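You operate a simulated robot arm through the tools that you are given. There is no shell and no other tool. Be economical: measure what you need, move in short steps, check, and stop when the job is done.

You are at the controls of a simulated robot arm. One attempt, no reset.

JOB
Put two of the weights from the top of the side bench on the grey disc.
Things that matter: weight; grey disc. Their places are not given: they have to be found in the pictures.

It is judged by the outcome, as a careful person would: the job done as asked, and still so three seconds after it is handed in. It fails if anything else is knocked over, pushed out of place, dropped, spilled or broken.

ROBOT AND FRAMES
A 7-joint arm with a two-finger parallel gripper, fixed in place. Base frame: the origin is at the foot of the arm, x ahead of it, y to its left, z up; the work surface is at about z = 0. Readings come in mm, rad, newtons and seconds.
With the tool pointing down near the work surface it reaches from about 240 to 620 mm from the base axis. Its first joint turns from -1.152 to 1.152 rad. Payload 2.6 kg.
The TCP is the grasp point between the finger pads, 30 mm short of the fingertips. In the tool frame z runs along the fingers and y along their closing line. The gripper opens to 94 mm. The fingers are 28 mm wide and 10 mm thick; the gripper's body (50 by 96 mm) begins 55 mm behind the TCP.
Orientation is told as [roll, pitch, yaw] about the base's x, y, z axes, in that order, counted from this pose: with the fingers straight down and closing along the base's y, the tool's x points along the base's -x, its y along +y and its z along -z.

CONTROLS
- The arm moves only by the tool drive_tool. Its argument "motion" is a list of rows, each a list of 3 entries, a list of its own where there are three numbers: the turn, a rotation vector about the base's x, y, z in rad, then the shift along the base's x, y, z in mm, then the closure in counts, from 0 (fully open) to 255 (shut). In form: [[[wx, wy, wz], [tx, ty, tz], fingers], ...]. A call has 1 to 10 rows; each row shifts and turns the commanded pose from where the row before left it. Rows are played at 5 a second. More than 50 mm and 0.15 rad between two rows, or a gripper value outside its range, and nothing of the call is played. A pose out of reach is approached as far as the arm can. The call stops where the force on the tool passes 40 N (or 10 N more than at its start, if that is more) or the arm is blocked; 0.2 s more then pass. Each finger travels about 72 mm/s and halts on what it meets, pressing with about 40 N; the grip force reading is that of the motor and also rises with nothing between the fingers. The clock runs only during rows and for 0.2 s after the last one: add rows that do not move to give the fingers time. It gives the time, the measured TCP pose, the force on the tool (base axes), the opening and the grip force at its end, in the units of the frame above (readings bear some noise).
- Cameras (640 x 400 px; columns grow to the right, rows downward): "scene" is fixed at [22.8, 425.6, 564.4]; the picture's right is [-0.88, -0.48, 0.00], its down [-0.28, 0.51, -0.81] and it looks along [0.39, -0.71, -0.58] (base axes); focal length 372 px, centre (320, 200). "wrist" rides on the gripper at [-37, 0, -58] in the tool frame; the picture's right is [0.00, -1.00, 0.00], its down [0.97, 0.00, -0.24] and it looks along [0.24, 0.00, 0.97] (tool axes); focal length 218 px, centre (320, 200).
- snapshot(camera): a new picture of that camera. No time passes.
- pixel_to_xyz(camera, pixels): for up to 12 pixels [column, row] of the newest picture of that camera ("zoom" is the newest enlarged one), the place [x, y, z] in the base frame of the surface seen there, good to about 3 mm. No time passes.
- close_up(camera, box): a new picture of the part [left, top, right, bottom] of that camera's present view, enlarged. No time passes.
- job_done(): hands the job in; it is judged then, once.

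Work in short steps. Measure before you move; look again where a grasp or a placing could have gone wrong, and mend it. You have 60 turns and 30 pictures in all, those below and enlarged ones among them. Open the gripper and draw the arm clear of the work before you hand the job in, unless the task says otherwise; then end with one line.

The tools are called after ">>>" as a command line: name --argument value ..., lists and objects as JSON in quotes. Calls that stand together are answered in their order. drive_tool: Moves the arm, as the interface text tells. Its arguments: {"type":"object","properties":{"motion":{"type":"array"}},"required":["motion"]} The other tools are called the same way: snapshot (camera) takes a picture; pixel_to_xyz (camera, pixels) gives the place of the surface under pixels of a picture; close_up (camera, box) takes an enlarged picture of a part of a camera's view; job_done () hands the job in.

At the start:

```text
clock: 0.0
tool_pos: [308.2, -123.3, 311.6]
tcp_rot: [-0.001, -0.001, 0.0]
contact_force: [0.3, -0.4, -0.6]
gripper_width: 93.9
finger_force: 0.1
```

scene: 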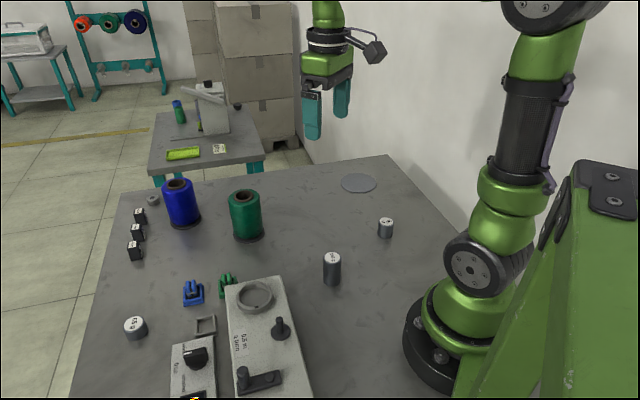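
wrist: 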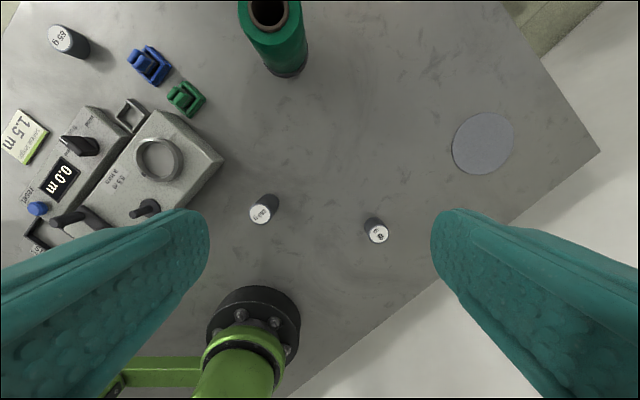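

The scene shows cylinders at (332,268), (385,228), (136,328), small black cubes at about (137,232), and the grey disc at (359,183). I'll enlarge these to identify the weights.

>>> close_up --camera "scene" --box '[280, 160, 440, 300]'

>>> close_up --camera "scene" --box '[80, 180, 240, 350]'

>>> close_up --camera "scene" --box '[130, 70, 290, 190]'

>>> pixel_to_xyz --camera "scene" --pixels '[[332, 256], [332, 283], [385, 221], [385, 236], [134, 322], [140, 338], [359, 183], [342, 183], [376, 183], [220, 150], [152, 200], [246, 200]]'

```text
2.86 times, centred on (360, 230) of scene
```

zoom: 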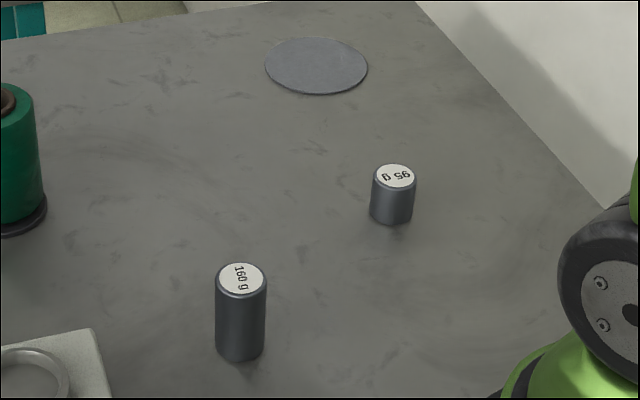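

```text
2.35 times, centred on (160, 265) of scene
```

zoom: 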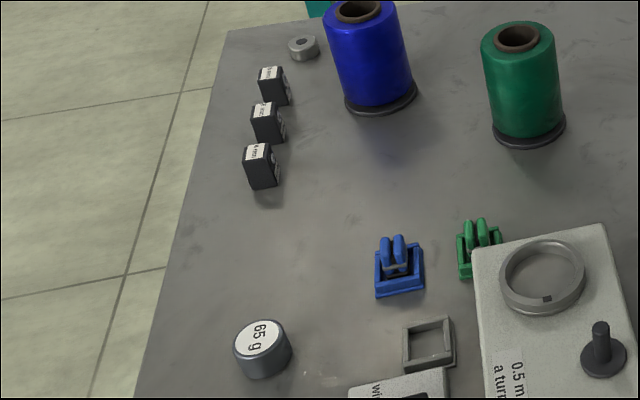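

```text
3.33 times, centred on (210, 130) of scene
```

zoom: 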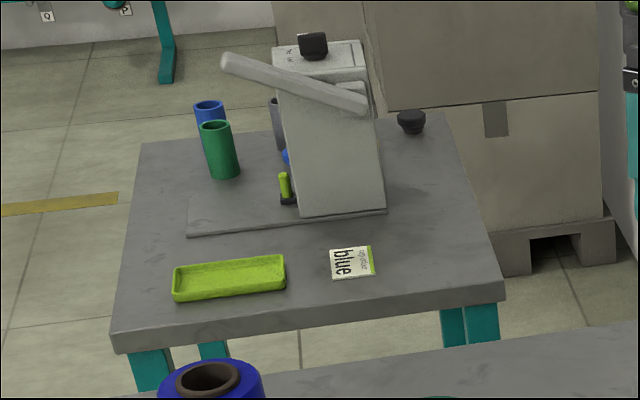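

```text
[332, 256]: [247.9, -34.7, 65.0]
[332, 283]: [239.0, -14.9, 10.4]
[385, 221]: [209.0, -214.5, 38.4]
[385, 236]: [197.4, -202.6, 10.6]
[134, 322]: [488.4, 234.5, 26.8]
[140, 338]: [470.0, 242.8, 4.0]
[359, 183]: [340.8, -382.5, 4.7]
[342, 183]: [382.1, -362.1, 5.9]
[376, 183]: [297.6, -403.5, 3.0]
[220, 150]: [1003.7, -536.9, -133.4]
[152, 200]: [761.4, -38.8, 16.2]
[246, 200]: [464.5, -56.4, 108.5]
```

The weights are the labelled cylinders: 160 g (332,257), 95 g (386,222) and 65 g (136,328). The 160 g and 95 g are closest to the disc, so I'll measure those two and the disc from the wrist picture.

>>> pixel_to_xyz --camera "wrist" --pixels '[[261, 214], [252, 214], [270, 214], [261, 222], [378, 235], [369, 235], [387, 235], [378, 242], [483, 143], [453, 148], [513, 138], [483, 174]]'

>>> close_up --camera "wrist" --box '[240, 180, 400, 280]'

>>> pixel_to_xyz --camera "zoom" --pixels '[[84, 138], [552, 218]]'

```text
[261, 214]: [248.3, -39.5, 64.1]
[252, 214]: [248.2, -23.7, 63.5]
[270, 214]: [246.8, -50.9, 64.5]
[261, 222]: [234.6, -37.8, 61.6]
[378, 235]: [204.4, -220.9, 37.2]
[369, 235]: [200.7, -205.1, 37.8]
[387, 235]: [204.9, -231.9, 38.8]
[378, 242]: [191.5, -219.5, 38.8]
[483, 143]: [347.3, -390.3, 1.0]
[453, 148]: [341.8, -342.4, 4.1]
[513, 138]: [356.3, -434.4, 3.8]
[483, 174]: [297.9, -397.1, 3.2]
```

```text
4.00 times, centred on (320, 230) of wrist
```

zoom: 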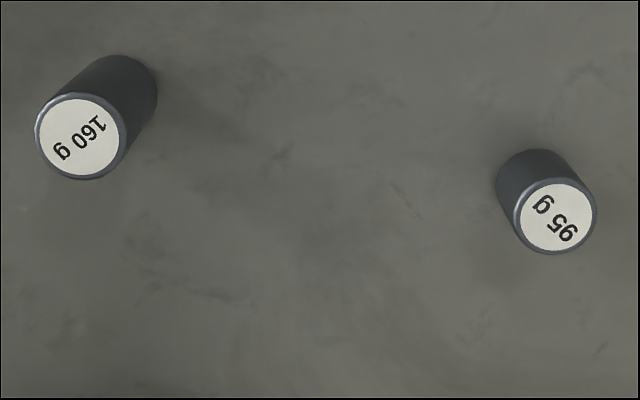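

```text
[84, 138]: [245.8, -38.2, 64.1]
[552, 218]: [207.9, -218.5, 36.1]
```

Estimates: the 95 g weight is at (207,-218) with its top at 38, the 160 g at (246,-37) with its top at 64, and the disc is centred at about (343,-386) with a radius of about 46. I'll check the wall's position, then move above the 95 g weight.

>>> pixel_to_xyz --camera "scene" --pixels '[[388, 158], [410, 170], [430, 190], [400, 120], [450, 150], [470, 220]]'

>>> drive_tool --motion '[[[0, 0, 0], [-25, -24, -35], 0], [[0, 0, 0], [-25, -24, -35], 0], [[0, 0, 0], [-25, -24, -35], 0], [[0, 0, 0], [-26, -23, -35], 0], [[0, 0, 0], [0, 0, -30], 0], [[0, 0, 0], [0, 0, 0], 0]]'

```text
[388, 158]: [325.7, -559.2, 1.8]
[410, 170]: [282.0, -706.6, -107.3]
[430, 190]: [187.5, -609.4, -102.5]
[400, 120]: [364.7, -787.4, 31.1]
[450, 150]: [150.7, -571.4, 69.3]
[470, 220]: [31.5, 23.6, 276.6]
```

```text
clock: 1.4
tool_pos: [207.7, -217.9, 141.2]
tcp_rot: [0.001, 0.002, -0.001]
contact_force: [0.2, -0.2, 0.1]
gripper_width: 94.0
finger_force: 0.1
```

The wall is far from the disc and the TCP is above the 95 g weight. I'll check the alignment with the wrist camera.

>>> snapshot --camera "wrist"

```text
23 pictures are left
```

wrist: 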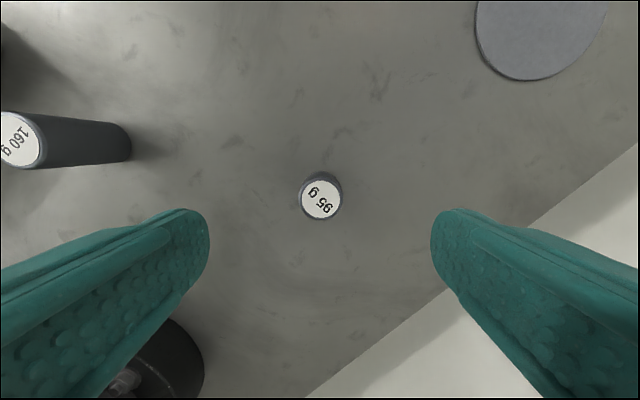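

The 95 g top appears at (320,199), centred laterally; I'll check its x, and the disc edge.

>>> pixel_to_xyz --camera "wrist" --pixels '[[320, 199], [320, 184], [320, 216], [301, 199], [339, 199], [20, 140], [525, 78], [478, 30], [550, 30]]'

```text
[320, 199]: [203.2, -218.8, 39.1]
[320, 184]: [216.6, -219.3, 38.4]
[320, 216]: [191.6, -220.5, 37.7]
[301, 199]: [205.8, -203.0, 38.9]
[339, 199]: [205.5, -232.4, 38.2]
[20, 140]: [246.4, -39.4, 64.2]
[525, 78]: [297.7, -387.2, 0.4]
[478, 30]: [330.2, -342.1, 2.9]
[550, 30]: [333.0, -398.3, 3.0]
```

The centre is (204.5,-218.5) with a radius of 15, so I'll shift -3 mm in x, lower to z≈36 and close.

>>> drive_tool --motion '[[[0, 0, 0], [-3, 0, -35], 0], [[0, 0, 0], [0, 0, -35], 0], [[0, 0, 0], [0, 0, -25], 0], [[0, 0, 0], [0, 0, -10], 0], [[0, 0, 0], [0, 0, 0], 0], [[0, 0, 0], [0, 0, 0], 255], [[0, 0, 0], [0, 0, 0], 255], [[0, 0, 0], [0, 0, 0], 255], [[0, 0, 0], [0, 0, 0], 255]]'

```text
clock: 3.4
tool_pos: [206.1, -217.9, 34.8]
tcp_rot: [-0.001, 0.0, 0.001]
contact_force: [0.6, -0.2, 0.0]
gripper_width: 33.8
finger_force: 40.0
```

The opening is 33.8 mm with 40 N grip, so the weight is held. I'll lift it.

>>> drive_tool --motion '[[[0, 0, 0], [0, 0, 10], 255], [[0, 0, 0], [0, 0, 30], 255], [[0, 0, 0], [0, 0, 40], 255], [[0, 0, 0], [0, 0, 0], 255]]'

>>> snapshot --camera "wrist"

```text
clock: 4.4
tool_pos: [204.4, -219.4, 117.9]
tcp_rot: [0.0, -0.001, 0.001]
contact_force: [0.2, -0.3, -1.0]
gripper_width: 34.0
finger_force: 40.0
```

```text
22 pictures are left
```

wrist: 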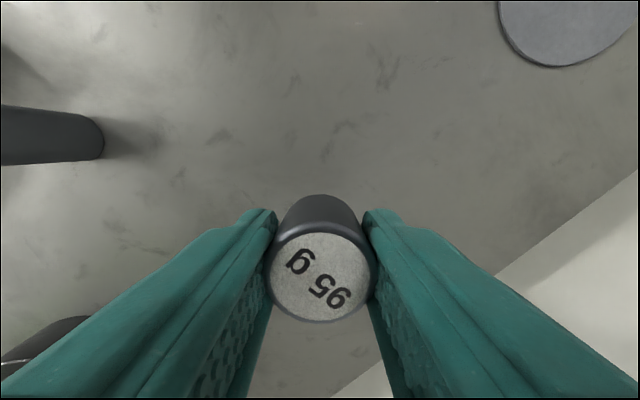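

It is held well. I'll move to over the near side of the disc (321,-386) at a height of about 100 and check the disc from there.

>>> drive_tool --motion '[[[0, 0, 0], [23, -33, 0], 255], [[0, 0, 0], [24, -34, 0], 255], [[0, 0, 0], [23, -33, 0], 255], [[0, 0, 0], [24, -34, 0], 255], [[0, 0, 0], [23, -33, 0], 255], [[0, 0, 0], [0, 0, 0], 255]]'

>>> snapshot --camera "wrist"

>>> snapshot --camera "scene"

```text
clock: 5.8
tool_pos: [319.7, -385.6, 117.0]
tcp_rot: [-0.001, 0.0, 0.001]
contact_force: [0.7, 0.5, -0.2]
gripper_width: 33.9
finger_force: 40.2
```

```text
21 pictures are left
```

wrist: 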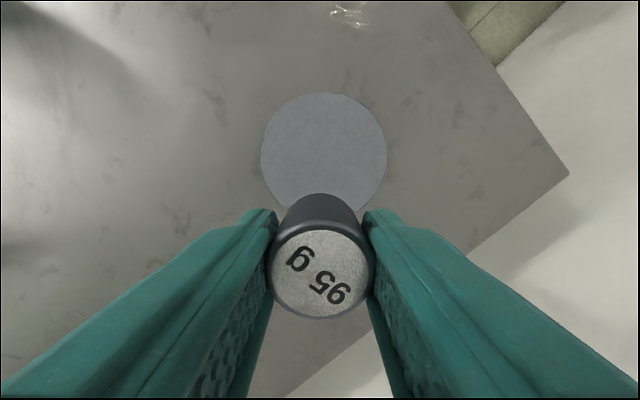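

```text
20 pictures are left
```

scene: 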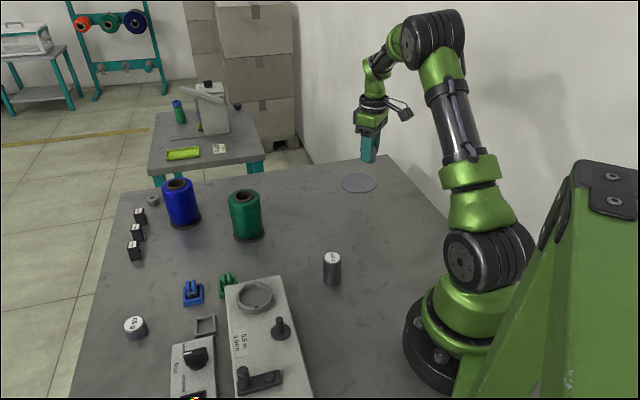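

The disc shows at columns 261–387, with its top edge at row 93. I'll measure its edges precisely.

>>> pixel_to_xyz --camera "wrist" --pixels '[[324, 96], [324, 90], [264, 155], [258, 155], [384, 155], [390, 155], [324, 150], [280, 118], [368, 118]]'

```text
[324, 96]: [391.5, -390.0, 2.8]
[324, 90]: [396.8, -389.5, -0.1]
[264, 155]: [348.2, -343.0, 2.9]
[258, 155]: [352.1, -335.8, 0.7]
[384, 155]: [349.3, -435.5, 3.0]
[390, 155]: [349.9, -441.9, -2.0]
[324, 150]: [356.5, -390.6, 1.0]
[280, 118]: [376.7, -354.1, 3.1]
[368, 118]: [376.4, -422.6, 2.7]
```

The disc is centred at (345.5,-389) with a radius of 48 and its top at z≈3. I'll shift (+3,-3) and lower until the weight just touches the disc.

>>> drive_tool --motion '[[[0, 0, 0], [3, -3, -20], 255], [[0, 0, 0], [0, 0, -30], 255], [[0, 0, 0], [0, 0, -20], 255], [[0, 0, 0], [0, 0, -4], 255], [[0, 0, 0], [0, 0, -1.5], 255], [[0, 0, 0], [0, 0, 0], 255]]'

```text
clock: 7.2
tool_pos: [324.4, -389.6, 41.1]
tcp_rot: [0.0, 0.0, 0.0]
contact_force: [0.0, 0.1, 0.5]
gripper_width: 33.8
finger_force: 40.3
```

There is no contact yet at z=41, so I'll lower in 1 mm steps.

>>> drive_tool --motion '[[[0, 0, 0], [0, 0, -1], 255], [[0, 0, 0], [0, 0, -1], 255], [[0, 0, 0], [0, 0, 0], 255]]'

```text
clock: 8.0
tool_pos: [324.6, -389.5, 41.8]
tcp_rot: [-0.001, -0.003, 0.0]
contact_force: [-4.3, 3.5, 23.5]
gripper_width: 33.8
finger_force: 39.4
```

Upward force is 23.5 N, so the weight is resting on the disc. I'll ease off 1 mm, open, and rise.

>>> drive_tool --motion '[[[0, 0, 0], [0, 0, 1.2], 255], [[0, 0, 0], [0, 0, 0], 190], [[0, 0, 0], [0, 0, 0], 100], [[0, 0, 0], [0, 0, 0], 0], [[0, 0, 0], [0, 0, 0], 0], [[0, 0, 0], [0, 0, 30], 0], [[0, 0, 0], [0, 0, 40], 0], [[0, 0, 0], [0, 0, 30], 0], [[0, 0, 0], [0, 0, 0], 0]]'

>>> snapshot --camera "wrist"

```text
clock: 10.0
tool_pos: [324.6, -390.0, 138.6]
tcp_rot: [-0.001, 0.0, 0.001]
contact_force: [0.7, -0.1, -0.2]
gripper_width: 93.9
finger_force: 0.1
```

```text
19 pictures are left
```

wrist: 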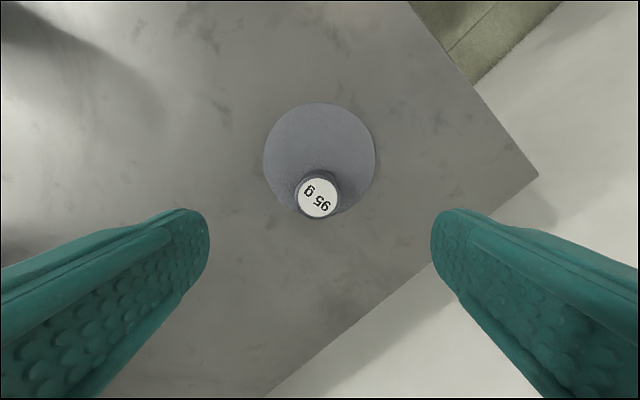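

The 95 g weight stands inside the disc at (318,195). I'll record its place and move over the 160 g weight at (246,-38).

>>> pixel_to_xyz --camera "wrist" --pixels '[[318, 198], [298, 198], [338, 198], [318, 218], [318, 179]]'

>>> drive_tool --motion '[[[0, 0, 0], [-9.75, 44, 0], 0], [[0, 0, 0], [-9.75, 44, 0], 0], [[0, 0, 0], [-9.75, 44, 0], 0], [[0, 0, 0], [-9.75, 44, 0], 0], [[0, 0, 0], [-9.75, 44, 0], 0], [[0, 0, 0], [-9.75, 44, 0], 0], [[0, 0, 0], [-9.75, 44, 0], 0], [[0, 0, 0], [-9.75, 44, 0], 0], [[0, 0, 0], [0, 0, 0], 0]]'

>>> snapshot --camera "wrist"

```text
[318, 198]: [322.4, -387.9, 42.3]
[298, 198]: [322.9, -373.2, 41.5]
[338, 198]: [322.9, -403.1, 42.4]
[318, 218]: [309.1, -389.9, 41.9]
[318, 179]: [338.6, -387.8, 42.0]
```

```text
clock: 12.0
tool_pos: [244.7, -35.2, 141.7]
tcp_rot: [-0.001, 0.0, 0.0]
contact_force: [-1.0, -0.1, -0.3]
gripper_width: 94.1
finger_force: 0.1
```

```text
18 pictures are left
```

wrist: 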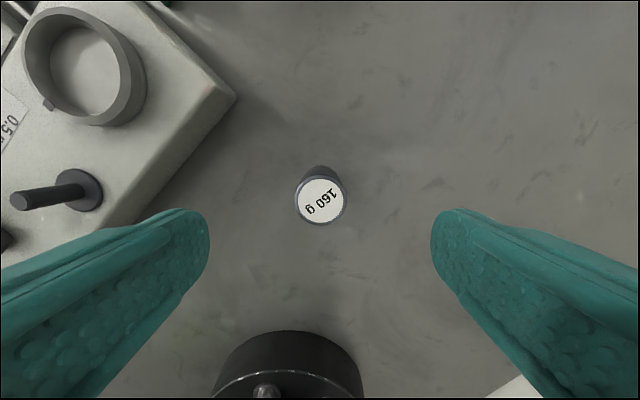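

The 160 g top is at (321,198). I'll measure it and the nearest machine edges (lever at (80,190), box edge around (160,200)) to check the left finger's clearance.

>>> pixel_to_xyz --camera "wrist" --pixels '[[321, 200], [297, 200], [345, 200], [321, 222], [321, 180], [235, 97], [160, 195], [125, 218], [95, 190], [15, 200]]'

```text
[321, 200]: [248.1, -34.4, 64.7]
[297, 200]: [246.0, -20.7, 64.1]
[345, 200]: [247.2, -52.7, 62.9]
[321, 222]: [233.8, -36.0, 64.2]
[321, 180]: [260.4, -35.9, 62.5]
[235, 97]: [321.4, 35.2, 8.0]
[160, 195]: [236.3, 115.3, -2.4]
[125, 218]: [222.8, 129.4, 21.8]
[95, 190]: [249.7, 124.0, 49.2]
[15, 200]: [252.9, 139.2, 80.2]
```

The weight is at (247,-36) and the machine is over 70 mm away. I'll lower to z≈50 and close.

>>> drive_tool --motion '[[[0, 0, 0], [2, 0, -30], 0], [[0, 0, 0], [0, 0, -30], 0], [[0, 0, 0], [0, 0, -20], 0], [[0, 0, 0], [0, 0, -10], 0], [[0, 0, 0], [0, 0, 0], 0], [[0, 0, 0], [0, 0, 0], 255], [[0, 0, 0], [0, 0, 0], 255], [[0, 0, 0], [0, 0, 0], 255], [[0, 0, 0], [0, 0, 0], 255]]'

```text
clock: 14.0
tool_pos: [247.2, -35.9, 50.0]
tcp_rot: [0.0, 0.0, 0.001]
contact_force: [0.0, -0.8, -0.1]
gripper_width: 34.2
finger_force: 40.1
```

It is gripped at 34.2 mm. I'll lift 90 mm and then travel to over the far side of the disc (368,-389).

>>> drive_tool --motion '[[[0, 0, 0], [0, 0, 10], 255], [[0, 0, 0], [0, 0, 40], 255], [[0, 0, 0], [0, 0, 40], 255], [[0, 0, 0], [0, 0, 0], 255]]'

>>> drive_tool --motion '[[[0, 0, 0], [13.5, -39.2, 0], 255], [[0, 0, 0], [13.5, -39.2, 0], 255], [[0, 0, 0], [13.5, -39.2, 0], 255], [[0, 0, 0], [13.5, -39.2, 0], 255], [[0, 0, 0], [13.5, -39.2, 0], 255], [[0, 0, 0], [13.5, -39.2, 0], 255], [[0, 0, 0], [13.5, -39.2, 0], 255], [[0, 0, 0], [13.5, -39.2, 0], 255], [[0, 0, 0], [13.5, -39.2, 0], 255], [[0, 0, 0], [0, 0, 0], 255]]'

>>> snapshot --camera "wrist"

>>> close_up --camera "scene" --box '[280, 100, 440, 220]'

```text
clock: 15.0
tool_pos: [248.8, -33.8, 143.2]
tcp_rot: [-0.001, -0.001, 0.001]
contact_force: [0.0, 0.6, -1.9]
gripper_width: 34.1
finger_force: 40.0
```

```text
clock: 17.2
tool_pos: [365.7, -390.6, 142.1]
tcp_rot: [0.001, 0.0, 0.002]
contact_force: [0.7, 0.2, -1.6]
gripper_width: 34.2
finger_force: 39.9
```

```text
17 pictures are left
```

wrist: 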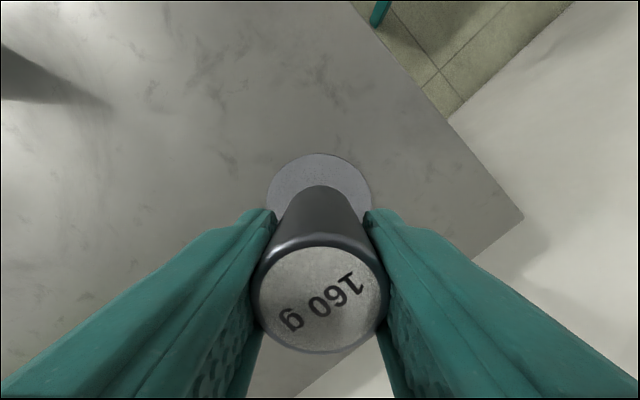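

```text
3.33 times, centred on (360, 160) of scene
```

zoom: 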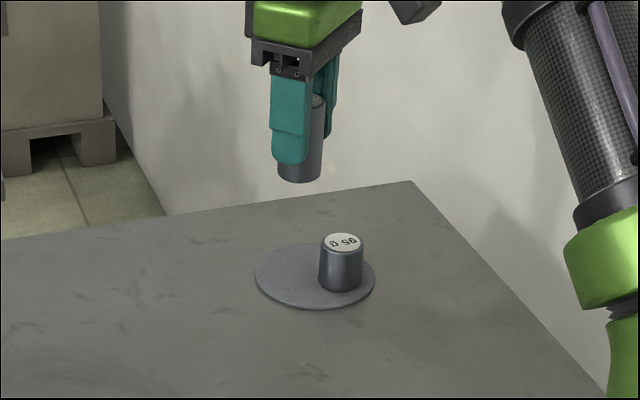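

Both are clear: 95 g at x≈323 and the new target at x≈368. I'll lower from 141 to about 57, then in small steps.

>>> drive_tool --motion '[[[0, 0, 0], [0, 0, -30], 255], [[0, 0, 0], [0, 0, -30], 255], [[0, 0, 0], [0, 0, -20], 255], [[0, 0, 0], [0, 0, -3], 255], [[0, 0, 0], [0, 0, -1], 255], [[0, 0, 0], [0, 0, 0], 255]]'

```text
clock: 18.6
tool_pos: [368.3, -387.8, 56.3]
tcp_rot: [0.001, 0.0, 0.0]
contact_force: [-0.9, 0.0, -1.0]
gripper_width: 33.9
finger_force: 39.8
```

No contact yet; lowering in 1 mm steps.

>>> drive_tool --motion '[[[0, 0, 0], [0, 0, -1], 255], [[0, 0, 0], [0, 0, -1], 255], [[0, 0, 0], [0, 0, 0], 255]]'

```text
clock: 19.4
tool_pos: [368.4, -389.6, 53.3]
tcp_rot: [0.0, 0.0, 0.0]
contact_force: [0.3, -1.1, -1.8]
gripper_width: 34.2
finger_force: 39.7
```

Still no contact at about 54; continuing.

>>> drive_tool --motion '[[[0, 0, 0], [0, 0, -1], 255], [[0, 0, 0], [0, 0, 0], 255]]'

```text
clock: 20.0
tool_pos: [369.2, -390.5, 53.8]
tcp_rot: [0.0, 0.0, 0.0]
contact_force: [-0.6, 0.8, 3.4]
gripper_width: 33.9
finger_force: 39.7
```

The force has turned slightly upward (3.4 N), so the weight is touching. I'll open gently and rise.

>>> drive_tool --motion '[[[0, 0, 0], [0, 0, 0], 190], [[0, 0, 0], [0, 0, 0], 100], [[0, 0, 0], [0, 0, 0], 0], [[0, 0, 0], [0, 0, 0], 0], [[0, 0, 0], [0, 0, 30], 0], [[0, 0, 0], [0, 0, 40], 0], [[0, 0, 0], [0, 0, 40], 0], [[0, 0, 0], [-20, 45, 10], 0], [[0, 0, 0], [-20, 45, 10], 0], [[0, 0, 0], [-20, 45, 10], 0]]'

>>> snapshot --camera "wrist"

>>> snapshot --camera "scene"

>>> close_up --camera "scene" --box '[300, 130, 420, 220]'

```text
refused: row 8 steps farther than a row can; nothing moved
```

```text
15 pictures are left
```

wrist: 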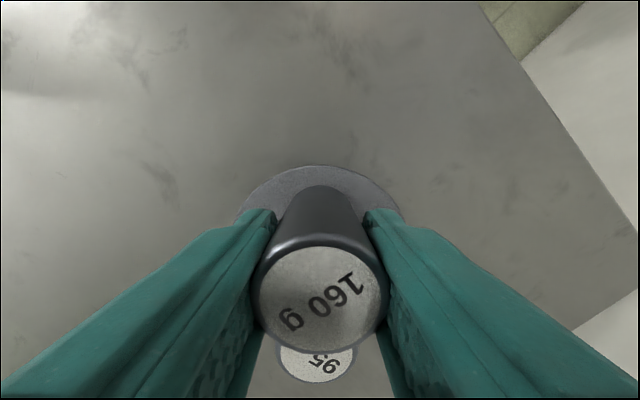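

```text
14 pictures are left
```

scene: 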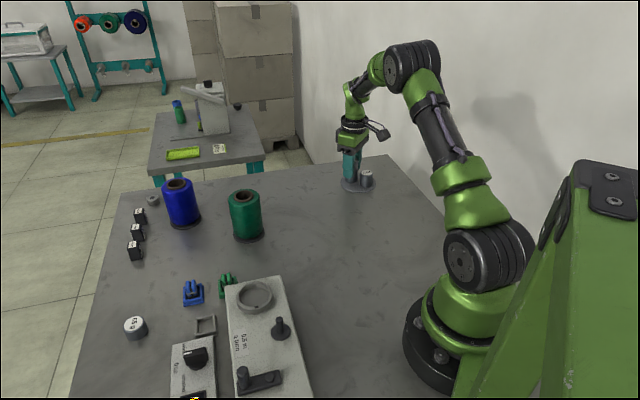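

```text
4.44 times, centred on (360, 175) of scene
```

zoom: 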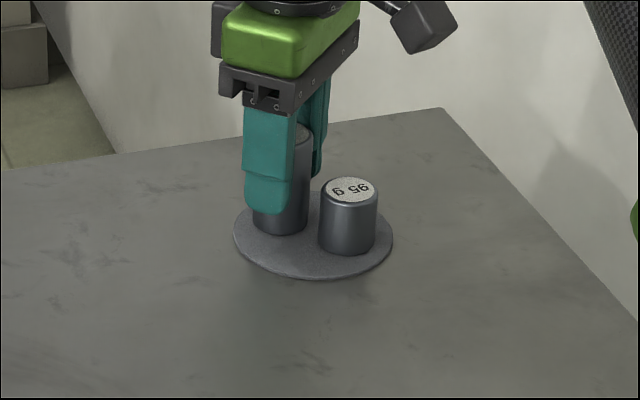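

The last call was refused because a step was too long, so nothing moved; both weights look properly on the disc. I'll open and rise with smaller steps.

>>> drive_tool --motion '[[[0, 0, 0], [0, 0, 0], 190], [[0, 0, 0], [0, 0, 0], 100], [[0, 0, 0], [0, 0, 0], 0], [[0, 0, 0], [0, 0, 0], 0], [[0, 0, 0], [0, 0, 30], 0], [[0, 0, 0], [0, 0, 40], 0], [[0, 0, 0], [0, 0, 40], 0], [[0, 0, 0], [-15, 35, 15], 0], [[0, 0, 0], [-15, 35, 15], 0], [[0, 0, 0], [-15, 35, 15], 0]]'

>>> snapshot --camera "wrist"

>>> close_up --camera "scene" --box '[300, 130, 420, 220]'

```text
clock: 22.2
tool_pos: [322.5, -286.4, 209.2]
tcp_rot: [0.0, 0.001, 0.0]
contact_force: [0.2, -0.5, -0.3]
gripper_width: 94.3
finger_force: 0.2
```

```text
12 pictures are left
```

wrist: 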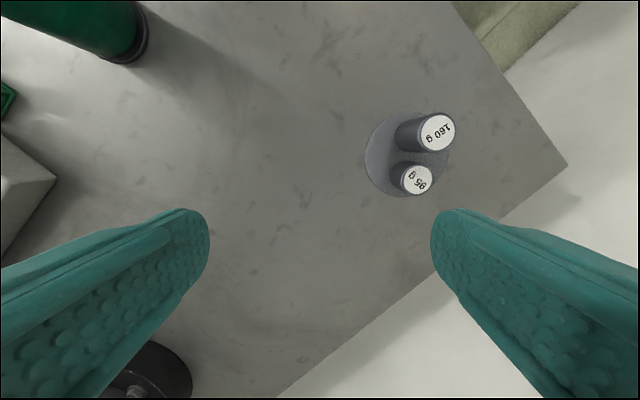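

```text
4.44 times, centred on (360, 175) of scene
```

zoom: 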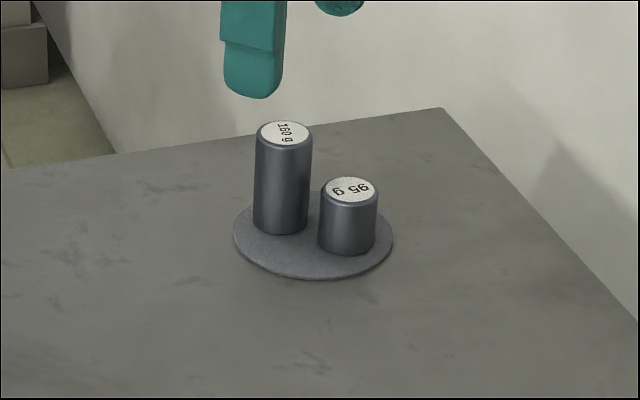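

Both weights stand upright within the disc, and the gripper is open and clear at z=209. I'll hand the job in.

>>> job_done

```text
The job is handed in.
```

The 95 g and 160 g weights are standing upright on the grey disc. The gripper is open and the arm is clear. I took the main work table to be the side bench, since it was the only surface where I saw weights.
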